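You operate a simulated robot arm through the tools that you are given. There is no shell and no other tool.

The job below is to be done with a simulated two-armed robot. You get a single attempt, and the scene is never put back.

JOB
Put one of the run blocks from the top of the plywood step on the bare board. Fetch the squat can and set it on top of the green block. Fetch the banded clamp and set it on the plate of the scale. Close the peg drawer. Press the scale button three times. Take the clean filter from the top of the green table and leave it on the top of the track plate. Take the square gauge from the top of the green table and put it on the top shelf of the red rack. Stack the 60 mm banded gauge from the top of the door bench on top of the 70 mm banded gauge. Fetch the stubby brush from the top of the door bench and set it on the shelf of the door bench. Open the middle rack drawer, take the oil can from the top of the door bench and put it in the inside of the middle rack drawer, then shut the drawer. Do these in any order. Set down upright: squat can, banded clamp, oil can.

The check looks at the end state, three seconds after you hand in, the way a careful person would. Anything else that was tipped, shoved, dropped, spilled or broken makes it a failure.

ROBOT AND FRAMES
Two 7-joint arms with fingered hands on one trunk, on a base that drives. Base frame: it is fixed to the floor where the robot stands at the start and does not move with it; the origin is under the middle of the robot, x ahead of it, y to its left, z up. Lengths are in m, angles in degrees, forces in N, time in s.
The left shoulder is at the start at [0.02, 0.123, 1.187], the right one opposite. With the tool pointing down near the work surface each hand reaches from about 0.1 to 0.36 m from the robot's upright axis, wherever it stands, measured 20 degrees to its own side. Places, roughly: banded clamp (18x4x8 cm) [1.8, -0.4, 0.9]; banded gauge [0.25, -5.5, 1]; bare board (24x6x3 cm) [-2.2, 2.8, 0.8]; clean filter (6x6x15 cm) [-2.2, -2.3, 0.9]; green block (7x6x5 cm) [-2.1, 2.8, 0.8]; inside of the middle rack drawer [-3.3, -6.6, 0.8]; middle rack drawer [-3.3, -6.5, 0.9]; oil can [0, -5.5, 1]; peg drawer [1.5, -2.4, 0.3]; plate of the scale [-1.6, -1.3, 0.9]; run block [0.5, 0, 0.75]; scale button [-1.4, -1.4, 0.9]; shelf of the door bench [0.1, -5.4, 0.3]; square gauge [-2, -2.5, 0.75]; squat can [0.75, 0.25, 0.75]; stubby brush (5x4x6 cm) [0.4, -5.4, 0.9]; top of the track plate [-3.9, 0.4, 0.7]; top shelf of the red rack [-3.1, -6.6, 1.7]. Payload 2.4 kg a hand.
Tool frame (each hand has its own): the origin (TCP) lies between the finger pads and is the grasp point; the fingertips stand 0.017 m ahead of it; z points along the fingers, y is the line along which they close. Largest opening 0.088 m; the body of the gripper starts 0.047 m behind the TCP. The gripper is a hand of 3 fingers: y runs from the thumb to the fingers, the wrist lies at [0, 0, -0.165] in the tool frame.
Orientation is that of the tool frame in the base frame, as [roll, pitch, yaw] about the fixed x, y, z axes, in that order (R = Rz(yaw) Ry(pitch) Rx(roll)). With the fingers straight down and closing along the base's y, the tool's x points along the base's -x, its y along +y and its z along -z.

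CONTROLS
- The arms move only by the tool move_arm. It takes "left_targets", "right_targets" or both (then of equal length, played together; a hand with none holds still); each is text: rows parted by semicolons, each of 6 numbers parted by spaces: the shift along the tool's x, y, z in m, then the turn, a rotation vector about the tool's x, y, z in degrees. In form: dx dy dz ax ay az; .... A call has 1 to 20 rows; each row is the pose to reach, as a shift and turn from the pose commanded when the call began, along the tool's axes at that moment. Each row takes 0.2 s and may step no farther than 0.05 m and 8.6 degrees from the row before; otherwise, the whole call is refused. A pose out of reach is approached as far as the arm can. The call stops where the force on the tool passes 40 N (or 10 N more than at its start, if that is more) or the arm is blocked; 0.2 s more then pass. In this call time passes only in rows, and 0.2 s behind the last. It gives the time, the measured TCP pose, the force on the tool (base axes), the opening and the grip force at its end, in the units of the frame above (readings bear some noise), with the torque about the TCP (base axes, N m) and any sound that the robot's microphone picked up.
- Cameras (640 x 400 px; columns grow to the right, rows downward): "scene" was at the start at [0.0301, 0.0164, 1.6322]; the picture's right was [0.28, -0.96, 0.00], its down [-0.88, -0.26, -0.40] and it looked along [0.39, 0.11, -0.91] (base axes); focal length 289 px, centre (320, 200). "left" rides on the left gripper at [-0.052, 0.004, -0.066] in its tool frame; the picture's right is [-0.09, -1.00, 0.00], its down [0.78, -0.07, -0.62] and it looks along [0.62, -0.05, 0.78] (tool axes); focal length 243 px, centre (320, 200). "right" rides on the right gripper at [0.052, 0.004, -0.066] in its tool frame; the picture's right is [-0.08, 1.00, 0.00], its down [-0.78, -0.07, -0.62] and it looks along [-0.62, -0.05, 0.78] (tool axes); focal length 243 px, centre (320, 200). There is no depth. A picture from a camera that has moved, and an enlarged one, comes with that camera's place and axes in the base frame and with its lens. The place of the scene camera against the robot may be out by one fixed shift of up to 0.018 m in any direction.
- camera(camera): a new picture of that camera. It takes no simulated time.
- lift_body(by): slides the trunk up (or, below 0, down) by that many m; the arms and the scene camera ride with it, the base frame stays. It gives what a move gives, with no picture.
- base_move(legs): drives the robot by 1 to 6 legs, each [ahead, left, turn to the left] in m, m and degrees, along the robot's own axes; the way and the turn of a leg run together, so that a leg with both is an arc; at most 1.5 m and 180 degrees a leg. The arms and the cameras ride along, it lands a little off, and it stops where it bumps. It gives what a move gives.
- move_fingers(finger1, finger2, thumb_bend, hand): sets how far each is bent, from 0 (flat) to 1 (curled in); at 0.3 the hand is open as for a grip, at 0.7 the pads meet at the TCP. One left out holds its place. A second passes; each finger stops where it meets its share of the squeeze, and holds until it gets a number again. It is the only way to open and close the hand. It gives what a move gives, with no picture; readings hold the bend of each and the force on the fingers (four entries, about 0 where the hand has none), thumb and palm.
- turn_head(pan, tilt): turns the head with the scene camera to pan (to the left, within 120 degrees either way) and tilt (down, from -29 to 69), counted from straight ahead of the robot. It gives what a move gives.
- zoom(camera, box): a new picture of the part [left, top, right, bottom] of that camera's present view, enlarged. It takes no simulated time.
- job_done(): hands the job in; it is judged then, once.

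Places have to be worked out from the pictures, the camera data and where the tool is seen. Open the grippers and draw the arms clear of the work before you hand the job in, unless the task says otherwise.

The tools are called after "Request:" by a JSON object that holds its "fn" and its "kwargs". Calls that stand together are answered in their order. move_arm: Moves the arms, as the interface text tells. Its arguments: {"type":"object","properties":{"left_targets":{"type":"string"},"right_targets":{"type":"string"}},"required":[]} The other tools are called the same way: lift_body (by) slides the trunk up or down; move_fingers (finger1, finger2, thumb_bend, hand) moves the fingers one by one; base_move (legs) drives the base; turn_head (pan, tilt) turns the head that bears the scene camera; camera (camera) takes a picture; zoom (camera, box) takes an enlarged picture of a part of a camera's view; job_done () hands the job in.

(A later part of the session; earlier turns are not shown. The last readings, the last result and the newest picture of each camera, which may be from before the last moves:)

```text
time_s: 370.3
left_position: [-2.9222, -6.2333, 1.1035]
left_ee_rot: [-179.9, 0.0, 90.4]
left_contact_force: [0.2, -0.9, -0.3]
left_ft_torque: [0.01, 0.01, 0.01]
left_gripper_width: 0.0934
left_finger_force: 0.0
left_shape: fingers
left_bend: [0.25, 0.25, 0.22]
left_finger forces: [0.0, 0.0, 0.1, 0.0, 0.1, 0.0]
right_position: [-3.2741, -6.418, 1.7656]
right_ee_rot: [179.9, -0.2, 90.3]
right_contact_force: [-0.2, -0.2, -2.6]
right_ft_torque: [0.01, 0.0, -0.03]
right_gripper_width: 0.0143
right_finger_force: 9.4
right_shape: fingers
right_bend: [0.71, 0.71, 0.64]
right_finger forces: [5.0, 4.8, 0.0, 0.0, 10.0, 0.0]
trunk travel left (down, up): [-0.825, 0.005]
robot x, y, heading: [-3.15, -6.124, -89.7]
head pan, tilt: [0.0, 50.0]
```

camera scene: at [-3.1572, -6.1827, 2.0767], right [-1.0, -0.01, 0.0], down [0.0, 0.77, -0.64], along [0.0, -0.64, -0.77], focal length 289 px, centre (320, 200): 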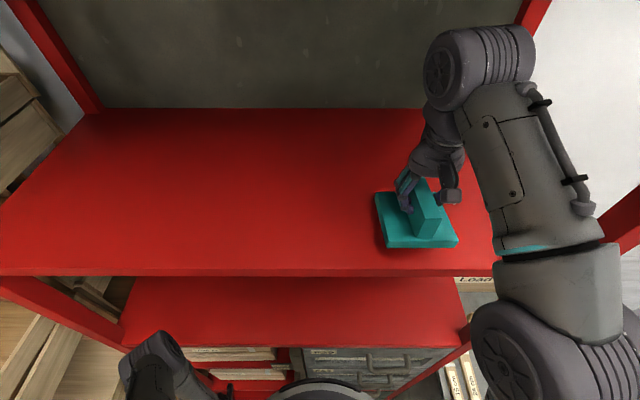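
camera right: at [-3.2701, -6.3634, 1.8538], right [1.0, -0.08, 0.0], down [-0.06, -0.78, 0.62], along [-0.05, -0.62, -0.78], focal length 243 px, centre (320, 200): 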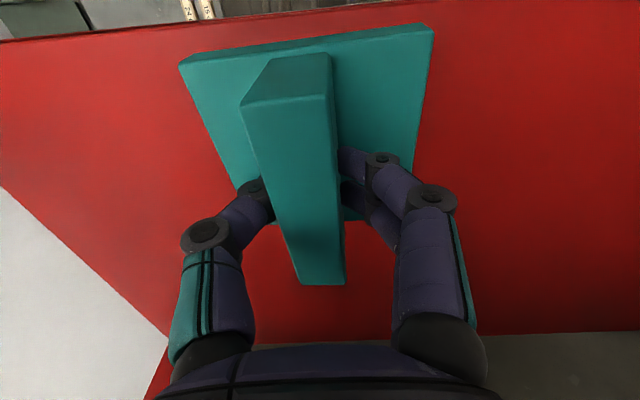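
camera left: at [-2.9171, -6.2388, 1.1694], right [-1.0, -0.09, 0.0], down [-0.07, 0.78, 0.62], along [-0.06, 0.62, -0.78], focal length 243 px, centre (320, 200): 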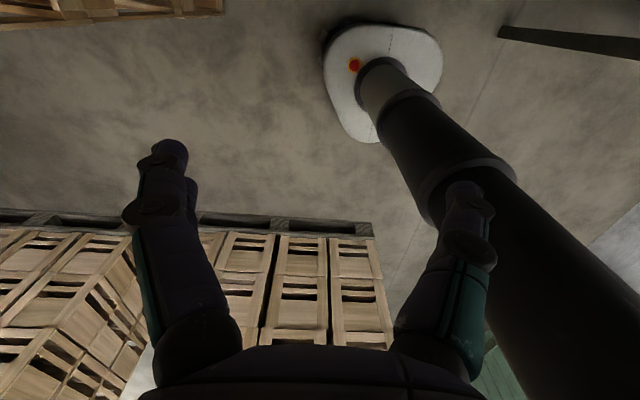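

Request:
{"fn": "move_arm", "kwargs": {"right_targets": "0 0 0.004 0 0 0"}}

```text
time_s: 370.7
left_position: [-2.9225, -6.2337, 1.1029]
left_ee_rot: [-179.9, 0.0, 90.4]
left_contact_force: [-0.6, -0.1, 0.7]
left_ft_torque: [0.03, 0.0, 0.0]
left_gripper_width: 0.0934
left_finger_force: 0.0
left_shape: fingers
left_bend: [0.25, 0.25, 0.22]
left_finger forces: [0.1, 0.0, 0.1, 0.0, 0.0, 0.1]
right_position: [-3.2742, -6.419, 1.7625]
right_ee_rot: [179.9, -0.1, 90.2]
right_contact_force: [0.5, 0.2, -3.3]
right_ft_torque: [-0.02, -0.01, -0.01]
right_gripper_width: 0.0142
right_finger_force: 9.9
right_shape: fingers
right_bend: [0.71, 0.71, 0.64]
right_finger forces: [5.0, 4.8, 0.0, 0.1, 10.0, 0.0]
trunk travel left (down, up): [-0.825, 0.005]
robot x, y, heading: [-3.15, -6.1253, -89.6]
head pan, tilt: [0.0, 50.0]
```

Request:
{"fn": "move_arm", "kwargs": {"right_targets": "0 0 0.005 0 0 0"}}

Request:
{"fn": "camera", "kwargs": {"camera": "right"}}

```text
time_s: 371.1
left_position: [-2.9237, -6.2336, 1.1036]
left_ee_rot: [-179.9, -0.1, 90.4]
left_contact_force: [-0.1, 1.0, -0.4]
left_ft_torque: [0.02, 0.01, 0.02]
left_gripper_width: 0.0935
left_finger_force: 0.1
left_shape: fingers
left_bend: [0.25, 0.25, 0.22]
left_finger forces: [0.0, 0.1, 0.0, 0.0, 0.0, 0.1]
right_position: [-3.2738, -6.4177, 1.7564]
right_ee_rot: [179.8, -0.1, 90.2]
right_contact_force: [0.4, 0.1, -2.2]
right_ft_torque: [0.0, -0.02, -0.01]
right_gripper_width: 0.0143
right_finger_force: 9.2
right_shape: fingers
right_bend: [0.71, 0.71, 0.64]
right_finger forces: [5.0, 4.8, 0.1, 0.0, 10.1, 0.0]
trunk travel left (down, up): [-0.825, 0.005]
robot x, y, heading: [-3.1516, -6.127, -89.5]
head pan, tilt: [0.0, 50.0]
```

```text
taken
camera right: at [-3.2699, -6.365, 1.8225], right [1.0, -0.08, 0.0], down [-0.06, -0.78, 0.62], along [-0.05, -0.62, -0.78], focal length 243 px, centre (320, 200)
```

right: 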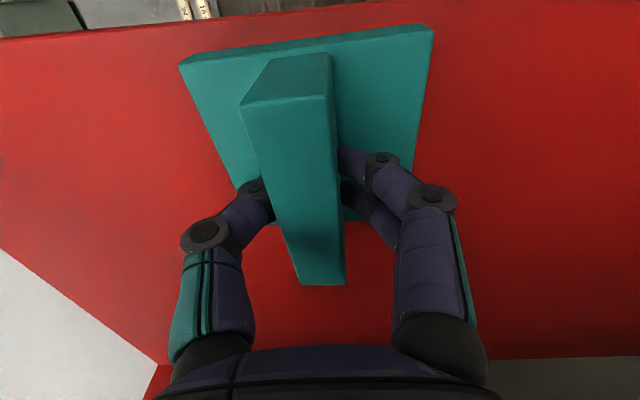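

Request:
{"fn": "move_arm", "kwargs": {"right_targets": "0 0 0.005 0 0 0"}}

```text
time_s: 371.5
left_position: [-2.922, -6.2337, 1.103]
left_ee_rot: [-179.9, -0.1, 90.5]
left_contact_force: [0.5, 0.5, -0.1]
left_ft_torque: [-0.04, 0.0, 0.01]
left_gripper_width: 0.0933
left_finger_force: 0.0
left_shape: fingers
left_bend: [0.25, 0.25, 0.22]
left_finger forces: [0.0, 0.0, 0.1, 0.0, 0.0, 0.1]
right_position: [-3.2744, -6.4182, 1.7529]
right_ee_rot: [179.9, -0.2, 90.3]
right_contact_force: [-0.3, -0.1, -2.5]
right_ft_torque: [-0.03, 0.02, 0.02]
right_gripper_width: 0.0145
right_finger_force: 9.6
right_shape: fingers
right_bend: [0.71, 0.71, 0.64]
right_finger forces: [4.8, 4.9, 0.0, 0.1, 10.0, 0.1]
trunk travel left (down, up): [-0.825, 0.005]
robot x, y, heading: [-3.1497, -6.1295, -89.7]
head pan, tilt: [0.0, 50.0]
```

Request:
{"fn": "move_arm", "kwargs": {"right_targets": "0 0 0.005 0 0 0"}}

```text
time_s: 371.9
left_position: [-2.9224, -6.2336, 1.1041]
left_ee_rot: [-179.8, 0.1, 90.4]
left_contact_force: [-0.3, -0.2, 1.1]
left_ft_torque: [0.03, 0.01, -0.01]
left_gripper_width: 0.0932
left_finger_force: 0.1
left_shape: fingers
left_bend: [0.25, 0.25, 0.22]
left_finger forces: [0.0, 0.1, 0.1, 0.0, 0.1, 0.1]
right_position: [-3.2735, -6.418, 1.7481]
right_ee_rot: [179.8, 0.0, 90.3]
right_contact_force: [-0.8, -2.1, 8.6]
right_ft_torque: [-0.02, 0.08, 0.0]
right_gripper_width: 0.0138
right_finger_force: 12.1
right_shape: fingers
right_bend: [0.71, 0.71, 0.65]
right_finger forces: [5.6, 6.0, 0.0, 0.1, 12.2, 0.1]
trunk travel left (down, up): [-0.825, 0.005]
robot x, y, heading: [-3.1505, -6.1274, -90.1]
head pan, tilt: [0.0, 50.0]
```

Contact at z≈1.748. I release the gauge.

Request:
{"fn": "move_fingers", "kwargs": {"hand": "right", "finger1": 0.45, "finger2": 0.45, "thumb_bend": 0.45}}

Request:
{"fn": "camera", "kwargs": {"camera": "right"}}

```text
time_s: 372.9
left_position: [-2.9225, -6.2328, 1.103]
left_ee_rot: [-179.9, 0.0, 90.4]
left_contact_force: [0.9, 0.1, -0.3]
left_ft_torque: [0.0, 0.0, 0.01]
left_gripper_width: 0.0934
left_finger_force: 0.1
left_shape: fingers
left_bend: [0.25, 0.25, 0.22]
left_finger forces: [0.0, 0.0, 0.0, 0.0, 0.1, 0.0]
right_position: [-3.2735, -6.4179, 1.747]
right_ee_rot: [180.0, 0.0, 90.3]
right_contact_force: [-0.9, 0.4, 0.1]
right_ft_torque: [-0.01, 0.0, 0.01]
right_gripper_width: 0.0508
right_finger_force: 0.1
right_shape: fingers
right_bend: [0.45, 0.45, 0.45]
right_finger forces: [0.0, 0.1, 0.0, 0.0, 0.0, 0.1]
trunk travel left (down, up): [-0.825, 0.005]
robot x, y, heading: [-3.1524, -6.1245, -89.7]
head pan, tilt: [0.0, 50.0]
```

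```text
taken
camera right: at [-3.2695, -6.3647, 1.812], right [1.0, -0.08, 0.0], down [-0.06, -0.78, 0.62], along [-0.05, -0.62, -0.78], focal length 243 px, centre (320, 200)
```

right: 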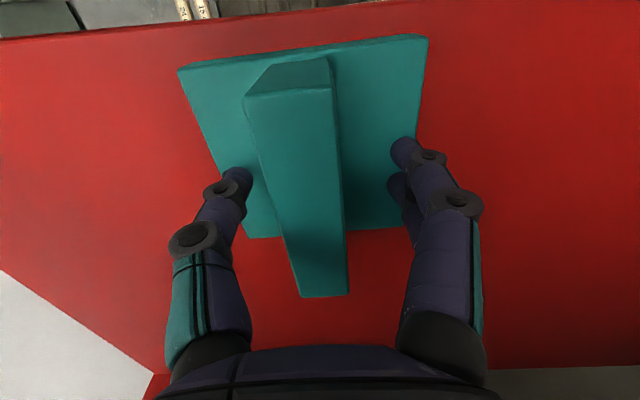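

Gauge stands on the shelf. I raise the hand to its limit and back the base away.

Request:
{"fn": "move_arm", "kwargs": {"right_targets": "0 0 -0.015 0 0 0; 0 0 -0.03 0 0 0; 0 0 -0.041 0 0 0"}}

Request:
{"fn": "base_move", "kwargs": {"legs": [[-0.3, 0.0, 0.0]]}}

Request:
{"fn": "camera", "kwargs": {"camera": "scene"}}

```text
time_s: 373.7
left_position: [-2.9231, -6.2336, 1.1039]
left_ee_rot: [-179.9, 0.0, 90.4]
left_contact_force: [1.1, -0.4, -0.1]
left_ft_torque: [0.02, 0.01, -0.02]
left_gripper_width: 0.0933
left_finger_force: 0.0
left_shape: fingers
left_bend: [0.25, 0.25, 0.22]
left_finger forces: [0.1, 0.0, 0.0, 0.0, 0.0, 0.1]
right_position: [-3.2736, -6.4181, 1.7877]
right_ee_rot: [179.9, -0.1, 90.3]
right_contact_force: [0.1, 0.3, -0.3]
right_ft_torque: [-0.03, -0.02, 0.01]
right_gripper_width: 0.0506
right_finger_force: 0.1
right_shape: fingers
right_bend: [0.45, 0.45, 0.45]
right_finger forces: [0.1, 0.0, 0.0, 0.0, 0.1, 0.0]
trunk travel left (down, up): [-0.825, 0.005]
robot x, y, heading: [-3.1509, -6.1268, -89.8]
head pan, tilt: [0.0, 50.0]
```

```text
time_s: 375.8
left_position: [-2.9232, -5.9341, 1.104]
left_ee_rot: [-180.0, -0.1, 90.3]
left_contact_force: [-0.6, 0.5, -1.1]
left_ft_torque: [0.03, -0.01, -0.01]
left_gripper_width: 0.0934
left_finger_force: 0.1
left_shape: fingers
left_bend: [0.25, 0.25, 0.22]
left_finger forces: [0.1, 0.0, 0.0, 0.0, 0.0, 0.1]
right_position: [-3.2755, -6.1201, 1.7874]
right_ee_rot: [179.8, -0.1, 90.2]
right_contact_force: [0.1, -0.1, -0.8]
right_ft_torque: [0.0, -0.02, -0.01]
right_gripper_width: 0.0507
right_finger_force: 0.0
right_shape: fingers
right_bend: [0.45, 0.45, 0.45]
right_finger forces: [0.0, 0.0, 0.0, 0.0, 0.0, 0.0]
trunk travel left (down, up): [-0.825, 0.005]
robot x, y, heading: [-3.15, -5.8312, -89.8]
head pan, tilt: [0.0, 50.0]
```

```text
taken
camera scene: at [-3.1584, -5.887, 2.0765], right [-1.0, 0.0, 0.0], down [0.0, 0.77, -0.64], along [0.0, -0.64, -0.77], focal length 289 px, centre (320, 200)
```

scene: 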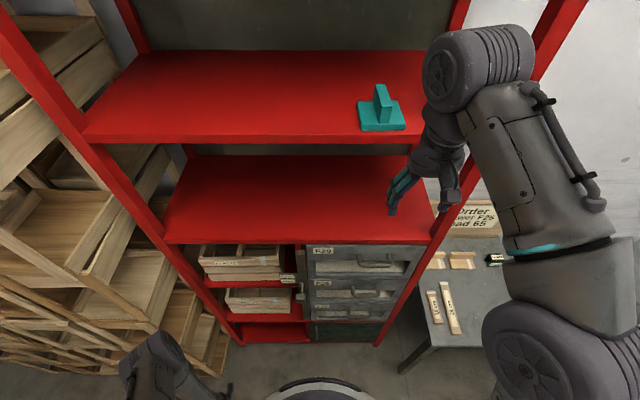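

The square gauge sits on the top shelf. Next I'll open the middle drawer (F25) now while both hands are free; I bring the hands to mid height and lower the trunk.

Request:
{"fn": "move_arm", "kwargs": {"left_targets": "0 0 -0.04 0 0 0; 0 0 -0.08 0 0 0; 0 0 -0.12 0 0 0; 0 0 -0.16 0 0 0; 0 0 -0.2 0 0 0; 0 0 -0.24 0 0 0; 0 0 -0.28 0 0 0", "right_targets": "0 0 0.04 0 0 0; 0 0 0.08 0 0 0; 0 0 0.12 0 0 0; 0 0 0.16 0 0 0; 0 0 0.2 0 0 0; 0 0 0.24 0 0 0; 0 0 0.27 0 0 0"}}

Request:
{"fn": "lift_body", "kwargs": {"by": -0.455}}

Request:
{"fn": "turn_head", "kwargs": {"pan": -10, "tilt": 45}}

Request:
{"fn": "camera", "kwargs": {"camera": "scene"}}

```text
time_s: 377.4
left_position: [-2.8981, -5.9925, 1.3385]
left_ee_rot: [-179.9, -0.1, 90.3]
left_contact_force: [-0.6, 0.0, -0.4]
left_ft_torque: [0.0, -0.02, 0.02]
left_gripper_width: 0.0933
left_finger_force: 0.0
left_shape: fingers
left_bend: [0.25, 0.25, 0.22]
left_finger forces: [0.1, 0.0, 0.0, 0.1, 0.0, 0.0]
left hand out of reach, approached as far as the arm can: row 5, 6, 7
right_position: [-3.2752, -6.1197, 1.5181]
right_ee_rot: [179.8, -0.1, 90.4]
right_contact_force: [-0.2, 0.2, -0.3]
right_ft_torque: [0.03, 0.0, -0.01]
right_gripper_width: 0.0509
right_finger_force: 0.1
right_shape: fingers
right_bend: [0.45, 0.45, 0.45]
right_finger forces: [0.1, 0.0, 0.0, 0.1, 0.1, 0.0]
trunk travel left (down, up): [-0.825, 0.005]
robot x, y, heading: [-3.147, -5.8303, -89.9]
head pan, tilt: [0.0, 50.0]
```

```text
refused: -0.455 is not a number from -0.4 to 0.4
```

```text
time_s: 378.1
left_position: [-2.8986, -5.9915, 1.3384]
left_ee_rot: [-179.9, 0.0, 90.4]
left_contact_force: [0.1, -0.5, 0.3]
left_ft_torque: [0.02, 0.02, -0.01]
left_gripper_width: 0.0939
left_finger_force: 0.1
left_shape: fingers
left_bend: [0.25, 0.25, 0.22]
left_finger forces: [0.0, 0.1, 0.0, 0.0, 0.0, 0.1]
right_position: [-3.2746, -6.1185, 1.5183]
right_ee_rot: [179.9, -0.1, 90.2]
right_contact_force: [-0.1, -0.5, 0.1]
right_ft_torque: [0.03, 0.01, -0.03]
right_gripper_width: 0.051
right_finger_force: 0.1
right_shape: fingers
right_bend: [0.45, 0.45, 0.45]
right_finger forces: [0.0, 0.0, 0.0, 0.0, 0.0, 0.0]
trunk travel left (down, up): [-0.825, 0.005]
robot x, y, heading: [-3.1504, -5.831, -89.8]
head pan, tilt: [-10.0, 45.0]
```

```text
taken
camera scene: at [-3.1726, -5.889, 2.0835], right [-0.99, 0.17, 0.0], down [0.12, 0.7, -0.71], along [-0.12, -0.7, -0.71], focal length 289 px, centre (320, 200)
```

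scene: 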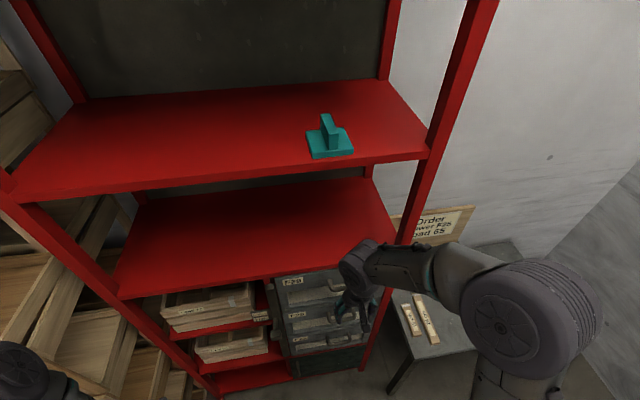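

The lift limit per call is 0.4; I lower in two steps.

Request:
{"fn": "lift_body", "kwargs": {"by": -0.4}}

Request:
{"fn": "lift_body", "kwargs": {"by": -0.1}}

Request:
{"fn": "turn_head", "kwargs": {"pan": -12, "tilt": 40}}

Request:
{"fn": "camera", "kwargs": {"camera": "scene"}}

```text
time_s: 381.9
left_position: [-2.8969, -5.9911, 0.9382]
left_ee_rot: [-179.9, -0.1, 90.3]
left_contact_force: [0.2, 0.3, -0.2]
left_ft_torque: [0.01, 0.02, 0.01]
left_gripper_width: 0.0932
left_finger_force: 0.0
left_shape: fingers
left_bend: [0.25, 0.25, 0.22]
left_finger forces: [0.0, 0.0, 0.0, 0.0, 0.1, 0.1]
right_position: [-3.2744, -6.1183, 1.1203]
right_ee_rot: [179.8, -0.1, 90.2]
right_contact_force: [-0.3, -0.2, -0.7]
right_ft_torque: [0.01, 0.02, 0.0]
right_gripper_width: 0.0511
right_finger_force: 0.1
right_shape: fingers
right_bend: [0.45, 0.45, 0.45]
right_finger forces: [0.1, 0.0, 0.0, 0.1, 0.0, 0.0]
trunk travel left (down, up): [-0.425, 0.405]
robot x, y, heading: [-3.1516, -5.8264, -89.5]
head pan, tilt: [-10.0, 45.0]
```

```text
time_s: 383.2
left_position: [-2.8972, -5.992, 0.8384]
left_ee_rot: [-180.0, 0.0, 90.3]
left_contact_force: [-0.3, 0.6, -0.8]
left_ft_torque: [0.0, 0.03, -0.02]
left_gripper_width: 0.0934
left_finger_force: 0.1
left_shape: fingers
left_bend: [0.25, 0.25, 0.22]
left_finger forces: [0.0, 0.0, 0.0, 0.1, 0.0, 0.0]
right_position: [-3.2748, -6.1189, 1.0195]
right_ee_rot: [179.9, 0.0, 90.2]
right_contact_force: [0.4, -0.2, 1.4]
right_ft_torque: [0.02, 0.02, -0.01]
right_gripper_width: 0.0509
right_finger_force: 0.0
right_shape: fingers
right_bend: [0.45, 0.45, 0.45]
right_finger forces: [0.1, 0.0, 0.1, 0.0, 0.0, 0.0]
trunk travel left (down, up): [-0.325, 0.505]
robot x, y, heading: [-3.154, -5.8277, -89.9]
head pan, tilt: [-10.0, 45.0]
```

```text
time_s: 383.9
left_position: [-2.8976, -5.9915, 0.8381]
left_ee_rot: [-179.9, 0.0, 90.3]
left_contact_force: [0.2, 0.6, -0.8]
left_ft_torque: [0.01, -0.03, -0.01]
left_gripper_width: 0.0934
left_finger_force: 0.1
left_shape: fingers
left_bend: [0.25, 0.25, 0.22]
left_finger forces: [0.1, 0.0, 0.0, 0.1, 0.1, 0.0]
right_position: [-3.2751, -6.1185, 1.0187]
right_ee_rot: [179.8, -0.2, 90.2]
right_contact_force: [-0.1, 0.6, -0.3]
right_ft_torque: [-0.04, -0.02, 0.0]
right_gripper_width: 0.051
right_finger_force: 0.1
right_shape: fingers
right_bend: [0.45, 0.45, 0.45]
right_finger forces: [0.1, 0.1, 0.0, 0.0, 0.0, 0.0]
trunk travel left (down, up): [-0.325, 0.505]
robot x, y, heading: [-3.1535, -5.8297, -89.7]
head pan, tilt: [-12.0, 40.0]
```

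```text
taken
camera scene: at [-3.1761, -5.8922, 1.5907], right [-0.98, 0.2, 0.0], down [0.13, 0.63, -0.77], along [-0.16, -0.75, -0.64], focal length 289 px, centre (320, 200)
```

scene: 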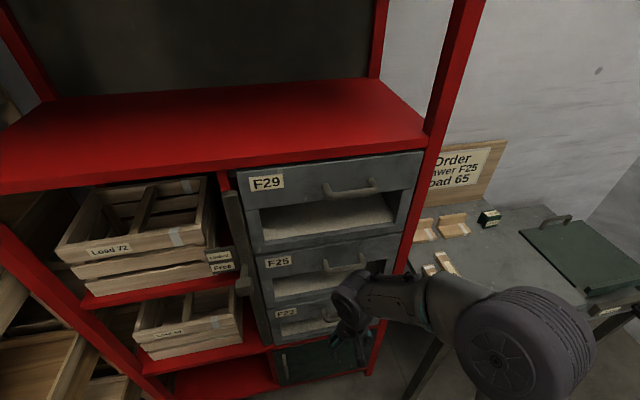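

The three drawers are F29 (top), F25 (middle), and one below; F25's U-handle triangulates to about (−3.335, −6.32, 1.01). F29's handle above blocks a vertical approach, so I'll come in with the tool horizontal, thumb above and fingers below the bar. First the yaw turn.

Request:
{"fn": "move_arm", "kwargs": {"right_targets": "0 0 0 0 0 -8.2; 0 0 0 0 0 -16.4; 0 0 0 0 0 -24.6; 0 0 0 0 0 -32.8; 0 0 0 0 0 -41; 0 0 0 0 0 -49.2; 0 0 0 0 0 -57.4; 0 0 0 0 0 -65.6; 0 0 0 0 0 -73.8; 0 0 0 0 0 -82; 0 0 0 0 0 -90"}}

Request:
{"fn": "move_arm", "kwargs": {"right_targets": "0.005 -0.01 0 8.2 0 0; 0.01 -0.02 0 16.4 0 0; 0.016 -0.03 0 24.6 0 0; 0.022 -0.04 0 32.8 0 0; 0.028 -0.05 0 41 0 0; 0.034 -0.06 0 49.2 0 0; 0.04 -0.07 0 57.4 0 0; 0.046 -0.08 0 65.6 0 0; 0.052 -0.09 0 73.8 0 0; 0.057 -0.1 0 82 0 0; 0.06 -0.1 0 90 0 0"}}

Request:
{"fn": "camera", "kwargs": {"camera": "scene"}}

Request:
{"fn": "camera", "kwargs": {"camera": "right"}}

```text
time_s: 386.3
left_position: [-2.8979, -5.9923, 0.8388]
left_ee_rot: [-179.9, 0.0, 90.3]
left_contact_force: [-0.6, 0.5, 0.6]
left_ft_torque: [0.0, 0.02, 0.01]
left_gripper_width: 0.0933
left_finger_force: 0.1
left_shape: fingers
left_bend: [0.25, 0.25, 0.22]
left_finger forces: [0.0, 0.0, 0.2, 0.0, 0.0, 0.1]
right_position: [-3.2732, -6.1182, 1.0203]
right_ee_rot: [179.8, 0.2, -179.5]
right_contact_force: [-0.5, 0.1, -0.1]
right_ft_torque: [0.0, -0.03, 0.0]
right_gripper_width: 0.0509
right_finger_force: 0.1
right_shape: fingers
right_bend: [0.45, 0.45, 0.45]
right_finger forces: [0.0, 0.0, 0.0, 0.0, 0.0, 0.1]
trunk travel left (down, up): [-0.325, 0.505]
robot x, y, heading: [-3.154, -5.8269, -89.8]
head pan, tilt: [-12.0, 40.0]
```

```text
time_s: 388.7
left_position: [-2.896, -5.9932, 0.838]
left_ee_rot: [-179.9, 0.0, 90.3]
left_contact_force: [-0.9, 0.0, 0.1]
left_ft_torque: [0.02, 0.01, 0.0]
left_gripper_width: 0.0932
left_finger_force: 0.0
left_shape: fingers
left_bend: [0.25, 0.25, 0.22]
left_finger forces: [0.1, 0.0, 0.0, 0.0, 0.1, 0.0]
right_position: [-3.3433, -6.2063, 1.0323]
right_ee_rot: [-114.1, 0.8, -179.1]
right_contact_force: [0.1, -0.6, 0.2]
right_ft_torque: [0.0, -0.02, 0.0]
right_gripper_width: 0.0511
right_finger_force: 0.0
right_shape: fingers
right_bend: [0.45, 0.45, 0.45]
right_finger forces: [0.0, 0.1, 0.1, 0.1, 0.0, 0.1]
right hand out of reach, approached as far as the arm can: row 9, 10, 11
trunk travel left (down, up): [-0.325, 0.505]
robot x, y, heading: [-3.1516, -5.8294, -89.8]
head pan, tilt: [-12.0, 40.0]
```

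```text
taken
camera scene: at [-3.1742, -5.8928, 1.5908], right [-0.98, 0.2, 0.0], down [0.13, 0.63, -0.77], along [-0.16, -0.75, -0.64], focal length 289 px, centre (320, 200)
```

scene: 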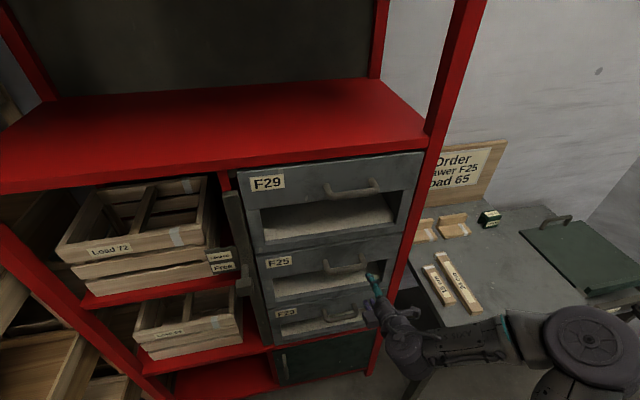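

```text
taken
camera right: at [-3.3972, -6.1443, 1.0537], right [0.09, 0.41, -0.91], down [0.77, 0.55, 0.32], along [0.63, -0.73, -0.26], focal length 243 px, centre (320, 200)
```

right: 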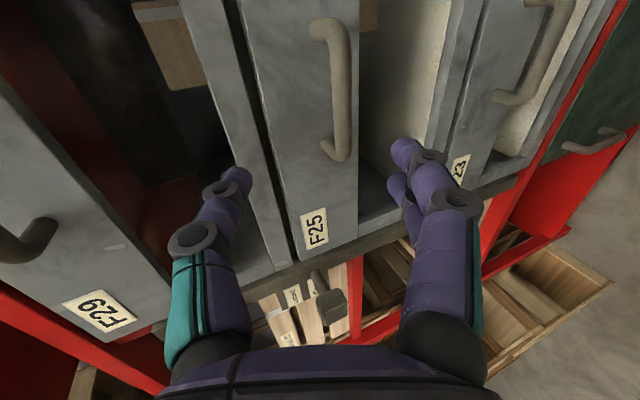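

With 66° of pitch the hand can look at the drawers; combining views, F25's handle is at about (−3.33, −6.36, 0.945). I move to a pre-grasp in front of it and pitch further.

Request:
{"fn": "move_arm", "kwargs": {"right_targets": "-0.004 0.01 0.035 5 0 0; -0.009 0.021 0.07 10 0 0; -0.013 0.0314 0.1 14 0 0"}}

Request:
{"fn": "camera", "kwargs": {"camera": "right"}}

Request:
{"fn": "camera", "kwargs": {"camera": "scene"}}

Request:
{"fn": "zoom", "kwargs": {"camera": "scene", "box": [240, 140, 460, 340]}}

```text
time_s: 389.5
left_position: [-2.8971, -5.9925, 0.8379]
left_ee_rot: [-179.9, -0.1, 90.4]
left_contact_force: [-0.4, 0.4, 0.0]
left_ft_torque: [-0.02, 0.01, 0.01]
left_gripper_width: 0.0935
left_finger_force: 0.1
left_shape: fingers
left_bend: [0.25, 0.25, 0.22]
left_finger forces: [0.0, 0.1, 0.1, 0.0, 0.0, 0.0]
right_position: [-3.3259, -6.2351, 1.0661]
right_ee_rot: [-106.8, -2.0, -173.8]
right_contact_force: [1.3, 0.2, 1.0]
right_ft_torque: [-0.03, 0.0, 0.01]
right_gripper_width: 0.0512
right_finger_force: 0.1
right_shape: fingers
right_bend: [0.45, 0.45, 0.45]
right_finger forces: [0.1, 0.0, 0.1, 0.0, 0.1, 0.0]
right hand out of reach, approached as far as the arm can: row 1, 2, 3
trunk travel left (down, up): [-0.325, 0.505]
robot x, y, heading: [-3.1522, -5.8301, -89.7]
head pan, tilt: [-12.0, 40.0]
```

```text
taken
camera right: at [-3.3848, -6.1752, 1.0818], right [0.02, 0.29, -0.96], down [0.72, 0.66, 0.22], along [0.69, -0.69, -0.2], focal length 243 px, centre (320, 200)
```

right: 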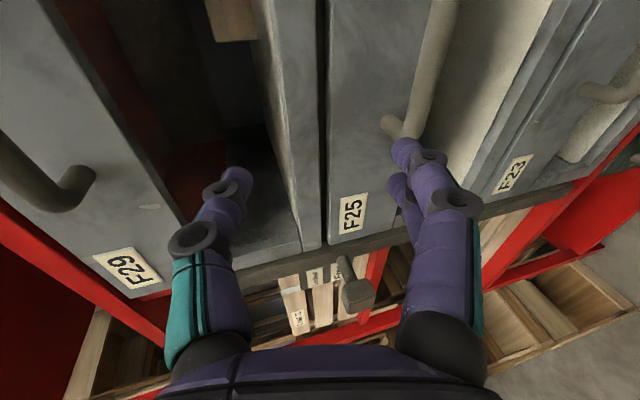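

```text
taken
camera scene: at [-3.1753, -5.8939, 1.5907], right [-0.98, 0.2, 0.0], down [0.13, 0.63, -0.77], along [-0.16, -0.75, -0.64], focal length 289 px, centre (320, 200)
```

scene: 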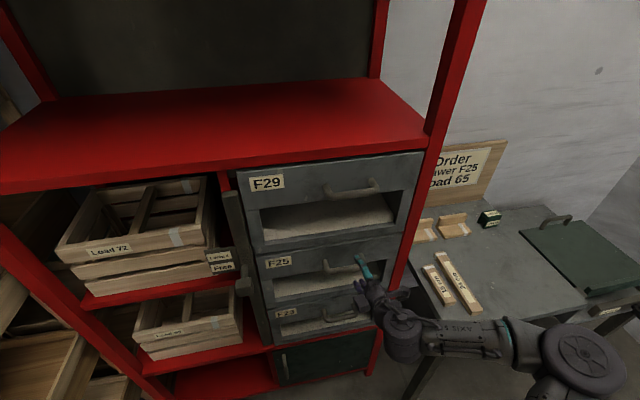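

```text
2.00 times, centred on (350, 240) of scene
camera zoom: at [-3.1753, -5.8939, 1.5907], right [-0.98, 0.2, 0.0], down [0.13, 0.63, -0.77], along [-0.16, -0.75, -0.64], focal length 578 px, centre (260, 120)
```

zoom: 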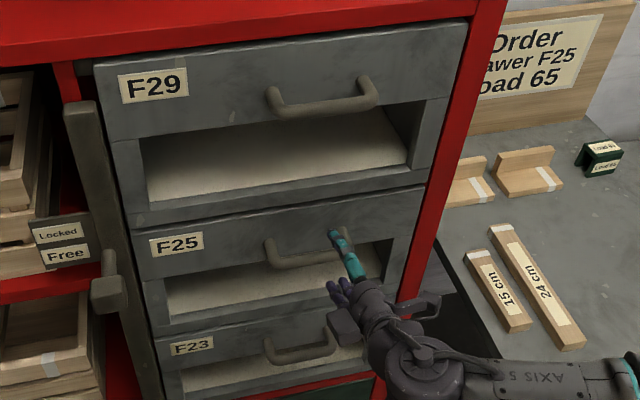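

The arm is limited at full pitch. About 50° of pitch will also clear F29's handle, so I move to a pre-grasp with that orientation.

Request:
{"fn": "move_arm", "kwargs": {"right_targets": "0.0028 0.0164 0.027 -7.7 1.8 1.2; 0.0057 0.0327 0.054 -15.4 3.5 2.4; 0.0085 0.0491 0.0808 -23.2 5.3 3.7"}}

Request:
{"fn": "camera", "kwargs": {"camera": "right"}}

Request:
{"fn": "zoom", "kwargs": {"camera": "scene", "box": [240, 140, 460, 340]}}

```text
time_s: 390.3
left_position: [-2.8971, -5.991, 0.8389]
left_ee_rot: [-179.9, 0.1, 90.2]
left_contact_force: [0.4, 0.8, 0.1]
left_ft_torque: [-0.02, 0.01, 0.0]
left_gripper_width: 0.0933
left_finger_force: 0.1
left_shape: fingers
left_bend: [0.25, 0.25, 0.22]
left_finger forces: [0.0, 0.0, 0.0, 0.0, 0.0, 0.0]
right_position: [-3.3332, -6.2976, 0.9977]
right_ee_rot: [-129.9, -1.1, 179.7]
right_contact_force: [-0.1, -0.3, -0.1]
right_ft_torque: [0.0, -0.01, -0.01]
right_gripper_width: 0.0511
right_finger_force: 0.1
right_shape: fingers
right_bend: [0.45, 0.45, 0.45]
right_finger forces: [0.0, 0.0, 0.0, 0.0, 0.0, 0.0]
trunk travel left (down, up): [-0.325, 0.505]
robot x, y, heading: [-3.1523, -5.829, -89.9]
head pan, tilt: [-12.0, 40.0]
```

```text
taken
camera right: at [-3.3846, -6.2427, 1.0376], right [0.07, 0.64, -0.77], down [0.79, 0.43, 0.43], along [0.61, -0.64, -0.47], focal length 243 px, centre (320, 200)
```

right: 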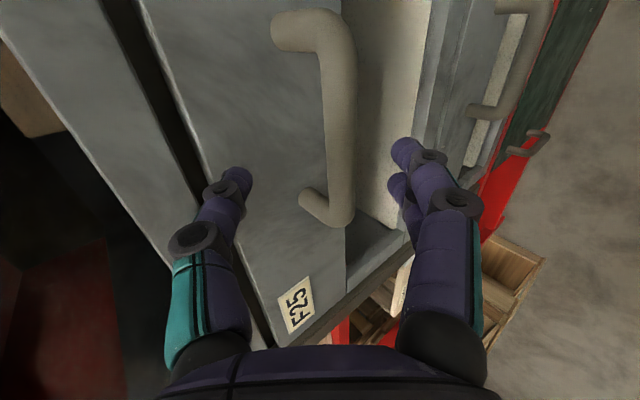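

```text
2.00 times, centred on (350, 240) of scene
camera zoom: at [-3.1756, -5.8927, 1.5907], right [-0.98, 0.2, 0.0], down [0.13, 0.63, -0.77], along [-0.16, -0.75, -0.64], focal length 578 px, centre (260, 120)
```

zoom: 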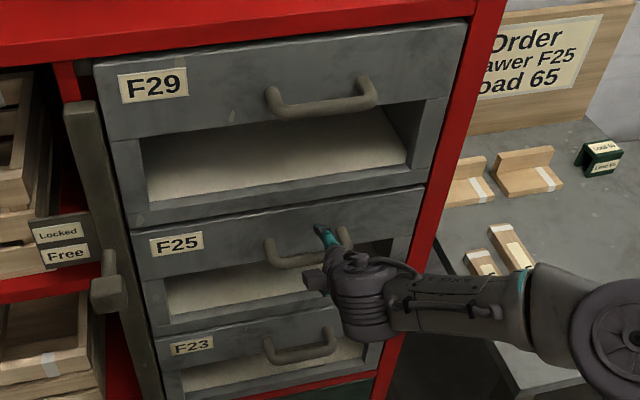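

The hand is aligned; the bar is ~6.5 cm ahead along the tool axis and ~1.2 cm toward the finger side. I advance most of the way and recheck.

Request:
{"fn": "move_arm", "kwargs": {"right_targets": "0.004 0.006 0.02 0 0 0; 0.008 0.011 0.042 0 0 0"}}

Request:
{"fn": "camera", "kwargs": {"camera": "right"}}

```text
time_s: 390.9
left_position: [-2.8972, -5.9912, 0.8384]
left_ee_rot: [-179.9, 0.1, 90.3]
left_contact_force: [-0.6, 0.0, -0.5]
left_ft_torque: [0.02, -0.01, 0.0]
left_gripper_width: 0.0934
left_finger_force: 0.1
left_shape: fingers
left_bend: [0.25, 0.25, 0.22]
left_finger forces: [0.0, 0.0, 0.0, 0.1, 0.0, 0.0]
right_position: [-3.3435, -6.3213, 0.9626]
right_ee_rot: [-129.9, -1.2, 179.7]
right_contact_force: [0.6, -0.6, 0.1]
right_ft_torque: [-0.01, -0.02, 0.0]
right_gripper_width: 0.051
right_finger_force: 0.0
right_shape: fingers
right_bend: [0.45, 0.45, 0.45]
right_finger forces: [0.0, 0.1, 0.0, 0.1, 0.0, 0.0]
trunk travel left (down, up): [-0.325, 0.505]
robot x, y, heading: [-3.1522, -5.8252, -90.1]
head pan, tilt: [-12.0, 40.0]
```

```text
taken
camera right: at [-3.3938, -6.2666, 1.0015], right [0.07, 0.64, -0.77], down [0.79, 0.43, 0.43], along [0.61, -0.64, -0.47], focal length 243 px, centre (320, 200)
```

right: 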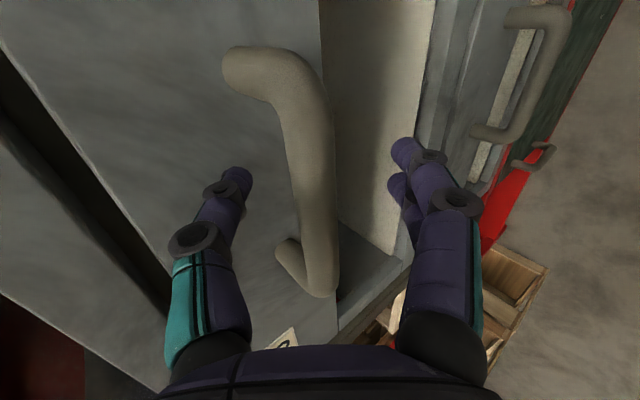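

Triangulating from two wrist views, the bar runs from (−3.381, −6.328, 0.960) to (−3.288, −6.322, 0.965) — right at the TCP now. I advance 4 mm and close on it.

Request:
{"fn": "move_arm", "kwargs": {"right_targets": "-0.006 -0.002 0.004 0 0 0"}}

Request:
{"fn": "move_fingers", "kwargs": {"hand": "right", "finger1": 0.78, "finger2": 0.78, "thumb_bend": 0.78}}

Request:
{"fn": "camera", "kwargs": {"camera": "right"}}

```text
time_s: 391.3
left_position: [-2.8976, -5.9918, 0.8374]
left_ee_rot: [-179.9, 0.0, 90.3]
left_contact_force: [0.3, -0.8, -0.5]
left_ft_torque: [0.0, -0.03, -0.01]
left_gripper_width: 0.0935
left_finger_force: 0.1
left_shape: fingers
left_bend: [0.25, 0.25, 0.22]
left_finger forces: [0.0, 0.0, 0.0, 0.0, 0.0, 0.0]
right_position: [-3.3378, -6.3272, 0.9606]
right_ee_rot: [-129.9, -1.2, 179.8]
right_contact_force: [0.7, 0.5, -0.3]
right_ft_torque: [-0.02, 0.0, 0.01]
right_gripper_width: 0.05
right_finger_force: 0.6
right_shape: fingers
right_bend: [0.45, 0.45, 0.46]
right_finger forces: [0.0, 0.0, 0.0, 0.0, 1.1, 0.0]
trunk travel left (down, up): [-0.325, 0.505]
robot x, y, heading: [-3.1498, -5.833, -89.8]
head pan, tilt: [-12.0, 40.0]
```

```text
time_s: 392.3
left_position: [-2.8978, -5.9911, 0.8377]
left_ee_rot: [-179.9, -0.1, 90.3]
left_contact_force: [0.2, 0.1, 0.3]
left_ft_torque: [-0.02, 0.02, 0.02]
left_gripper_width: 0.0934
left_finger_force: 0.1
left_shape: fingers
left_bend: [0.25, 0.25, 0.22]
left_finger forces: [0.1, 0.0, 0.1, 0.0, 0.1, 0.1]
right_position: [-3.338, -6.3263, 0.9611]
right_ee_rot: [-130.0, -1.1, 179.8]
right_contact_force: [0.8, -0.1, -8.4]
right_ft_torque: [0.01, -0.02, 0.0]
right_gripper_width: 0.0
right_finger_force: 6.2
right_shape: fingers
right_bend: [0.75, 0.75, 0.75]
right_finger forces: [4.7, 4.6, 0.1, 0.0, 3.3, 0.1]
trunk travel left (down, up): [-0.325, 0.505]
robot x, y, heading: [-3.1457, -5.8287, -90.0]
head pan, tilt: [-12.0, 40.0]
```

```text
taken
camera right: at [-3.3884, -6.2721, 1.0004], right [0.07, 0.64, -0.77], down [0.79, 0.43, 0.43], along [0.61, -0.64, -0.48], focal length 243 px, centre (320, 200)
```

right: 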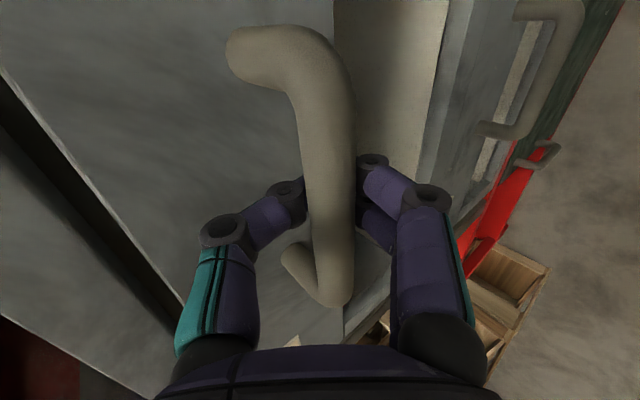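

Fingers have closed behind the bar, enclosing it. I pull gently with the arm first to see whether the drawer moves.

Request:
{"fn": "move_arm", "kwargs": {"right_targets": "0 0.0064 -0.0077 0 0 0; 0 0.0128 -0.0153 0 0 0; 0 0.0193 -0.023 0 0 0; 0 0.0257 -0.0306 0 0 0"}}

Request:
{"fn": "camera", "kwargs": {"camera": "right"}}

Request:
{"fn": "zoom", "kwargs": {"camera": "scene", "box": [240, 140, 460, 340]}}

```text
time_s: 393.3
left_position: [-2.8976, -5.9933, 0.8377]
left_ee_rot: [-179.9, 0.1, 90.3]
left_contact_force: [-0.2, -0.4, -0.3]
left_ft_torque: [-0.01, -0.01, -0.03]
left_gripper_width: 0.0934
left_finger_force: 0.1
left_shape: fingers
left_bend: [0.25, 0.25, 0.22]
left_finger forces: [0.1, 0.1, 0.0, 0.1, 0.1, 0.0]
right_position: [-3.3377, -6.2853, 0.9629]
right_ee_rot: [-129.9, -1.0, 180.0]
right_contact_force: [0.0, -0.5, -10.7]
right_ft_torque: [-0.02, -0.04, -0.03]
right_gripper_width: 0.0
right_finger_force: 6.3
right_shape: fingers
right_bend: [0.74, 0.75, 0.75]
right_finger forces: [5.1, 5.0, 0.0, 0.0, 3.0, 0.1]
trunk travel left (down, up): [-0.325, 0.505]
robot x, y, heading: [-3.1501, -5.8249, -89.7]
head pan, tilt: [-12.0, 40.0]
```

```text
taken
camera right: at [-3.3886, -6.2312, 1.0014], right [0.07, 0.64, -0.77], down [0.79, 0.43, 0.43], along [0.61, -0.64, -0.47], focal length 243 px, centre (320, 200)
```

right: 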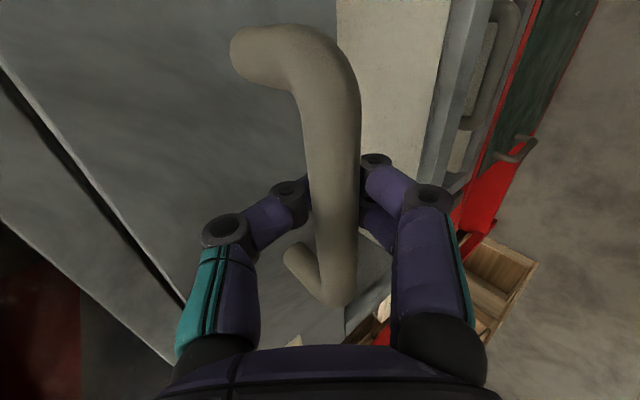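

```text
2.00 times, centred on (350, 240) of scene
camera zoom: at [-3.1766, -5.8931, 1.5907], right [-0.98, 0.2, 0.0], down [0.13, 0.63, -0.77], along [-0.16, -0.75, -0.64], focal length 578 px, centre (260, 120)
```

zoom: 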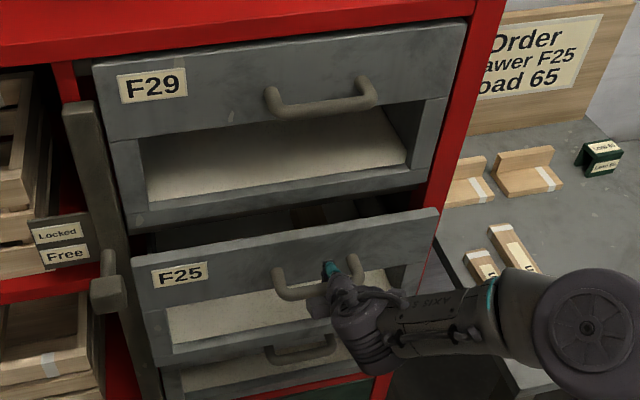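

The drawer slides freely. I pull it further open by driving the base back 0.2 m.

Request:
{"fn": "base_move", "kwargs": {"legs": [[-0.1, 0, 0], [-0.1, 0, 0]]}}

Request:
{"fn": "turn_head", "kwargs": {"pan": -12, "tilt": 50}}

Request:
{"fn": "camera", "kwargs": {"camera": "scene"}}

```text
time_s: 395.2
left_position: [-2.8983, -5.7922, 0.8378]
left_ee_rot: [-179.8, 0.0, 90.4]
left_contact_force: [0.6, 0.5, -0.3]
left_ft_torque: [-0.01, -0.03, 0.0]
left_gripper_width: 0.0931
left_finger_force: 0.0
left_shape: fingers
left_bend: [0.25, 0.25, 0.22]
left_finger forces: [0.0, 0.0, 0.1, 0.0, 0.1, 0.1]
right_position: [-3.3382, -6.0869, 0.9623]
right_ee_rot: [-129.9, -1.1, 179.9]
right_contact_force: [0.4, -0.2, -10.6]
right_ft_torque: [-0.05, -0.02, 0.01]
right_gripper_width: 0.0001
right_finger_force: 6.0
right_shape: fingers
right_bend: [0.75, 0.75, 0.76]
right_finger forces: [5.9, 5.9, 0.0, 0.0, 0.0, 0.0]
trunk travel left (down, up): [-0.325, 0.505]
robot x, y, heading: [-3.1459, -5.6265, -89.6]
head pan, tilt: [-12.0, 40.0]
```

```text
time_s: 395.9
left_position: [-2.899, -5.7919, 0.838]
left_ee_rot: [-179.9, -0.2, 90.3]
left_contact_force: [0.0, -0.2, -0.6]
left_ft_torque: [-0.01, -0.03, 0.01]
left_gripper_width: 0.0932
left_finger_force: 0.0
left_shape: fingers
left_bend: [0.25, 0.25, 0.22]
left_finger forces: [0.0, 0.0, 0.0, 0.1, 0.1, 0.0]
right_position: [-3.3373, -6.0867, 0.9623]
right_ee_rot: [-130.0, -1.1, 180.0]
right_contact_force: [-0.1, 1.4, -9.2]
right_ft_torque: [-0.06, -0.02, 0.02]
right_gripper_width: 0.0
right_finger_force: 5.4
right_shape: fingers
right_bend: [0.75, 0.75, 0.76]
right_finger forces: [5.4, 5.3, 0.1, 0.1, 0.1, 0.0]
trunk travel left (down, up): [-0.325, 0.505]
robot x, y, heading: [-3.1522, -5.6307, -89.4]
head pan, tilt: [-12.0, 50.0]
```

```text
taken
camera scene: at [-3.1758, -5.6858, 1.5765], right [-0.98, 0.2, 0.0], down [0.15, 0.75, -0.64], along [-0.13, -0.63, -0.77], focal length 289 px, centre (320, 200)
```

scene: 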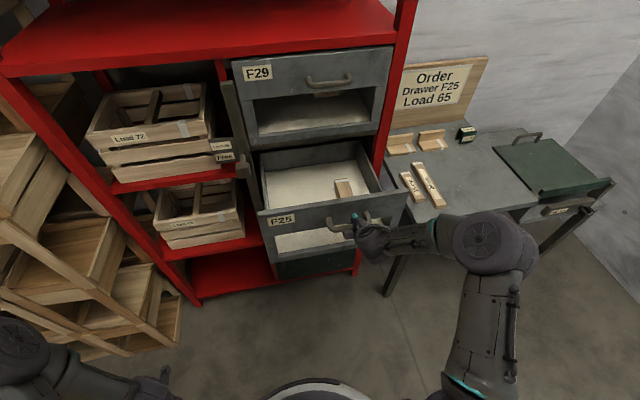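

The drawer is about 0.24 m open with space inside (one small wooden piece in it). I release the handle and withdraw the hand.

Request:
{"fn": "move_fingers", "kwargs": {"hand": "right", "finger1": 0.4, "finger2": 0.4, "thumb_bend": 0.45}}

Request:
{"fn": "camera", "kwargs": {"camera": "right"}}

Request:
{"fn": "move_arm", "kwargs": {"right_targets": "0 0 -0.02 0 0 0; 0 0 -0.05 0 0 0; 0 0 -0.09 0 0 0"}}

Request:
{"fn": "camera", "kwargs": {"camera": "scene"}}

```text
time_s: 396.9
left_position: [-2.8983, -5.7927, 0.8393]
left_ee_rot: [-179.8, 0.0, 90.4]
left_contact_force: [0.1, 0.8, -0.1]
left_ft_torque: [-0.02, 0.0, -0.01]
left_gripper_width: 0.0935
left_finger_force: 0.1
left_shape: fingers
left_bend: [0.25, 0.25, 0.22]
left_finger forces: [0.1, 0.0, 0.1, 0.0, 0.0, 0.0]
right_position: [-3.3365, -6.0883, 0.9618]
right_ee_rot: [-130.0, -1.2, 179.9]
right_contact_force: [-0.1, 0.0, -0.1]
right_ft_torque: [0.02, -0.01, -0.01]
right_gripper_width: 0.0562
right_finger_force: 0.1
right_shape: fingers
right_bend: [0.4, 0.4, 0.45]
right_finger forces: [0.0, 0.1, 0.1, 0.0, 0.0, 0.0]
trunk travel left (down, up): [-0.325, 0.505]
robot x, y, heading: [-3.1534, -5.6284, -89.7]
head pan, tilt: [-12.0, 50.0]
```

```text
taken
camera right: at [-3.3886, -6.0319, 1.0018], right [0.07, 0.64, -0.77], down [0.79, 0.43, 0.43], along [0.61, -0.64, -0.47], focal length 243 px, centre (320, 200)
```

right: 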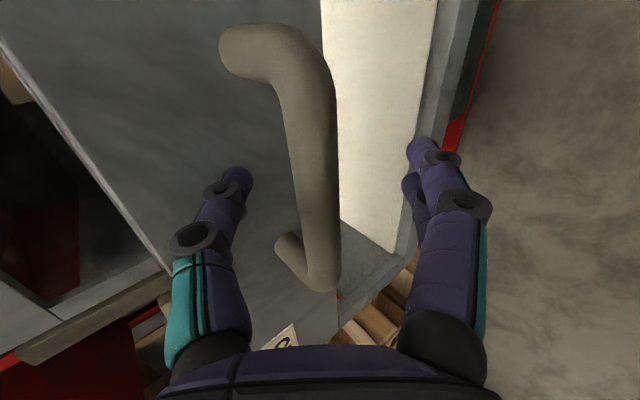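

```text
time_s: 397.7
left_position: [-2.8989, -5.7913, 0.8373]
left_ee_rot: [-179.9, 0.0, 90.4]
left_contact_force: [0.1, 0.4, -0.1]
left_ft_torque: [0.02, -0.01, 0.02]
left_gripper_width: 0.0932
left_finger_force: 0.0
left_shape: fingers
left_bend: [0.25, 0.25, 0.22]
left_finger forces: [0.0, 0.1, 0.1, 0.1, 0.1, 0.1]
right_position: [-3.336, -6.0156, 1.0197]
right_ee_rot: [-130.0, -1.2, 179.9]
right_contact_force: [-0.7, -0.1, -0.2]
right_ft_torque: [-0.01, -0.01, -0.02]
right_gripper_width: 0.0564
right_finger_force: 0.0
right_shape: fingers
right_bend: [0.4, 0.4, 0.45]
right_finger forces: [0.0, 0.1, 0.0, 0.0, 0.1, 0.0]
trunk travel left (down, up): [-0.325, 0.505]
robot x, y, heading: [-3.1503, -5.6247, -89.6]
head pan, tilt: [-12.0, 50.0]
```

```text
taken
camera scene: at [-3.1752, -5.6842, 1.5766], right [-0.98, 0.2, 0.0], down [0.15, 0.75, -0.64], along [-0.13, -0.63, -0.77], focal length 289 px, centre (320, 200)
```

scene: 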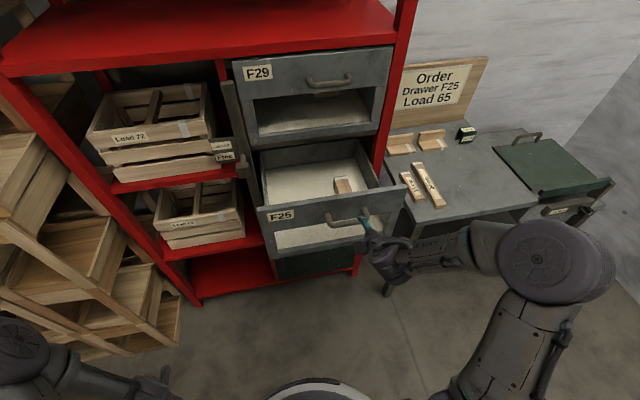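

Handle released; drawer stays open. I return the right hand to pointing down and zoom into the drawer.

Request:
{"fn": "move_arm", "kwargs": {"right_targets": "0 0 -0.01 -8.3 0 0; 0 0 -0.02 -16.6 0 0; 0 0 -0.03 -25 0 0; 0 0 -0.04 -33.3 0 0; 0 0 -0.05 -41.6 0 0; 0 0 -0.05 -50 0 0"}}

Request:
{"fn": "zoom", "kwargs": {"camera": "scene", "box": [230, 130, 430, 270]}}

```text
time_s: 399.1
left_position: [-2.8985, -5.792, 0.838]
left_ee_rot: [-180.0, 0.0, 90.5]
left_contact_force: [-0.6, -0.3, 0.5]
left_ft_torque: [0.0, 0.03, -0.02]
left_gripper_width: 0.0931
left_finger_force: 0.0
left_shape: fingers
left_bend: [0.25, 0.25, 0.22]
left_finger forces: [0.0, 0.0, 0.1, 0.0, 0.0, 0.0]
right_position: [-3.3354, -5.9778, 1.0519]
right_ee_rot: [180.0, -1.3, 179.8]
right_contact_force: [0.7, -0.3, -0.6]
right_ft_torque: [-0.02, 0.01, -0.01]
right_gripper_width: 0.0564
right_finger_force: 0.0
right_shape: fingers
right_bend: [0.4, 0.4, 0.45]
right_finger forces: [0.0, 0.0, 0.1, 0.0, 0.0, 0.0]
trunk travel left (down, up): [-0.325, 0.505]
robot x, y, heading: [-3.1536, -5.6316, -89.6]
head pan, tilt: [-12.0, 50.0]
```

```text
2.86 times, centred on (330, 200) of scene
camera zoom: at [-3.1751, -5.6854, 1.5765], right [-0.98, 0.2, 0.0], down [0.15, 0.75, -0.64], along [-0.13, -0.63, -0.77], focal length 826 px, centre (291, 200)
```

zoom: 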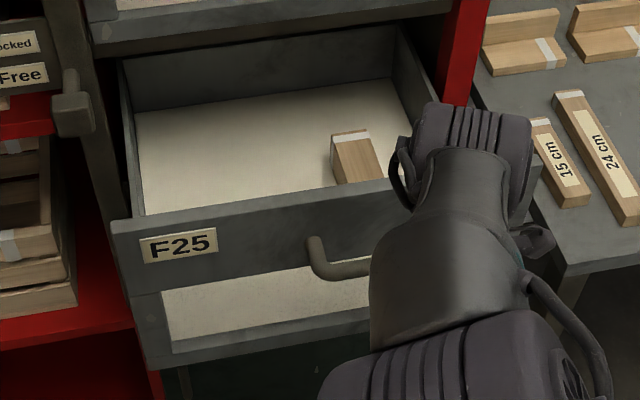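

Drawer F25 has plenty of free space. Before choosing the route to the door bench, I look east along the aisle.

Request:
{"fn": "turn_head", "kwargs": {"pan": 85, "tilt": 28}}

Request:
{"fn": "camera", "kwargs": {"camera": "scene"}}

```text
time_s: 400.9
left_position: [-2.8978, -5.7916, 0.8369]
left_ee_rot: [-179.9, 0.0, 90.5]
left_contact_force: [-0.2, 1.1, -0.2]
left_ft_torque: [0.0, 0.01, -0.03]
left_gripper_width: 0.0931
left_finger_force: 0.0
left_shape: fingers
left_bend: [0.25, 0.25, 0.22]
left_finger forces: [0.0, 0.1, 0.1, 0.0, 0.0, 0.0]
right_position: [-3.3353, -5.978, 1.0522]
right_ee_rot: [-179.8, -1.3, 180.0]
right_contact_force: [0.1, 1.3, -0.1]
right_ft_torque: [0.0, -0.01, 0.01]
right_gripper_width: 0.0565
right_finger_force: 0.0
right_shape: fingers
right_bend: [0.4, 0.4, 0.45]
right_finger forces: [0.0, 0.0, 0.0, 0.0, 0.0, 0.0]
trunk travel left (down, up): [-0.325, 0.505]
robot x, y, heading: [-3.1516, -5.6282, -89.5]
head pan, tilt: [85.0, 28.0]
```

```text
taken
camera scene: at [-3.0688, -5.617, 1.6093], right [-0.08, -1.0, 0.0], down [-0.47, 0.04, -0.88], along [0.88, -0.07, -0.47], focal length 289 px, centre (320, 200)
```

scene: 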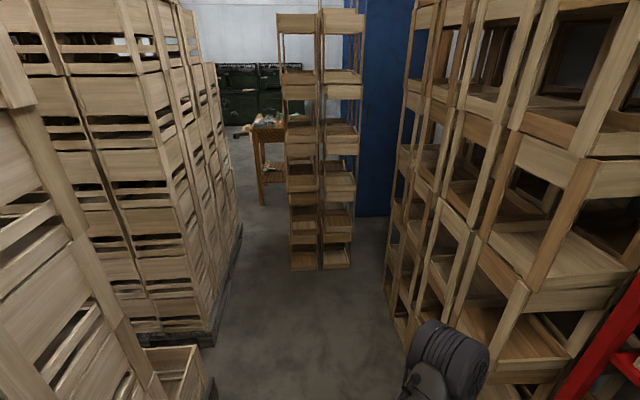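

The aisle east is blocked by shelf towers, so I return the way I came: west passage, then along the north side of the stacks toward the door bench, keeping my heading toward −y.

Request:
{"fn": "base_move", "kwargs": {"legs": [[-0.05, -1.05, 0], [-1.1, 0, 0], [-1.1, 0, 0]]}}

Request:
{"fn": "turn_head", "kwargs": {"pan": 80, "tilt": 25}}

Request:
{"fn": "camera", "kwargs": {"camera": "scene"}}

```text
time_s: 416.9
left_position: [-3.9199, -3.5036, 0.8384]
left_ee_rot: [-179.8, 0.0, 90.1]
left_contact_force: [0.2, -1.1, 0.2]
left_ft_torque: [0.02, -0.02, -0.02]
left_gripper_width: 0.0933
left_finger_force: 0.0
left_shape: fingers
left_bend: [0.25, 0.25, 0.22]
left_finger forces: [0.0, 0.0, 0.1, 0.0, 0.0, 0.0]
right_position: [-4.3574, -3.6886, 1.0528]
right_ee_rot: [-179.9, -1.3, 179.5]
right_contact_force: [0.6, 0.0, 0.7]
right_ft_torque: [-0.02, 0.01, 0.02]
right_gripper_width: 0.0566
right_finger_force: 0.0
right_shape: fingers
right_bend: [0.4, 0.4, 0.45]
right_finger forces: [0.1, 0.0, 0.0, 0.1, 0.0, 0.0]
trunk travel left (down, up): [-0.325, 0.505]
robot x, y, heading: [-4.1707, -3.3381, -89.7]
head pan, tilt: [85.0, 28.0]
```

```text
time_s: 417.5
left_position: [-3.9192, -3.5034, 0.8375]
left_ee_rot: [-180.0, 0.0, 90.1]
left_contact_force: [0.1, 0.1, -0.1]
left_ft_torque: [0.0, -0.03, 0.0]
left_gripper_width: 0.0934
left_finger_force: 0.1
left_shape: fingers
left_bend: [0.25, 0.25, 0.22]
left_finger forces: [0.0, 0.1, 0.1, 0.0, 0.1, 0.1]
right_position: [-4.3583, -3.688, 1.0519]
right_ee_rot: [-180.0, -1.2, 179.6]
right_contact_force: [-0.1, -1.1, -0.3]
right_ft_torque: [-0.04, 0.01, -0.05]
right_gripper_width: 0.0565
right_finger_force: 0.0
right_shape: fingers
right_bend: [0.4, 0.4, 0.45]
right_finger forces: [0.0, 0.0, 0.1, 0.0, 0.0, 0.1]
trunk travel left (down, up): [-0.325, 0.505]
robot x, y, heading: [-4.174, -3.3406, -89.8]
head pan, tilt: [80.0, 25.0]
```

```text
taken
camera scene: at [-4.0894, -3.3356, 1.6141], right [-0.17, -0.98, 0.0], down [-0.42, 0.07, -0.91], along [0.89, -0.16, -0.42], focal length 289 px, centre (320, 200)
```

scene: 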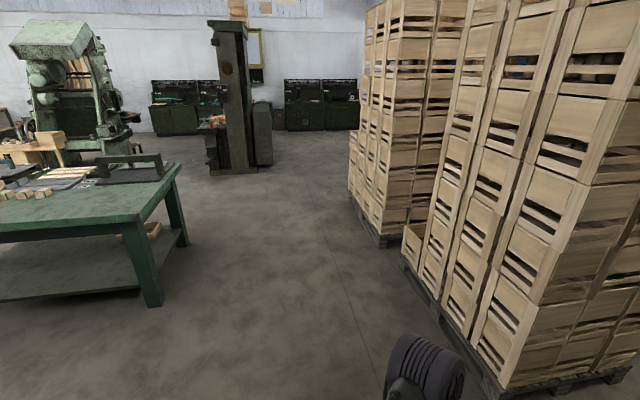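

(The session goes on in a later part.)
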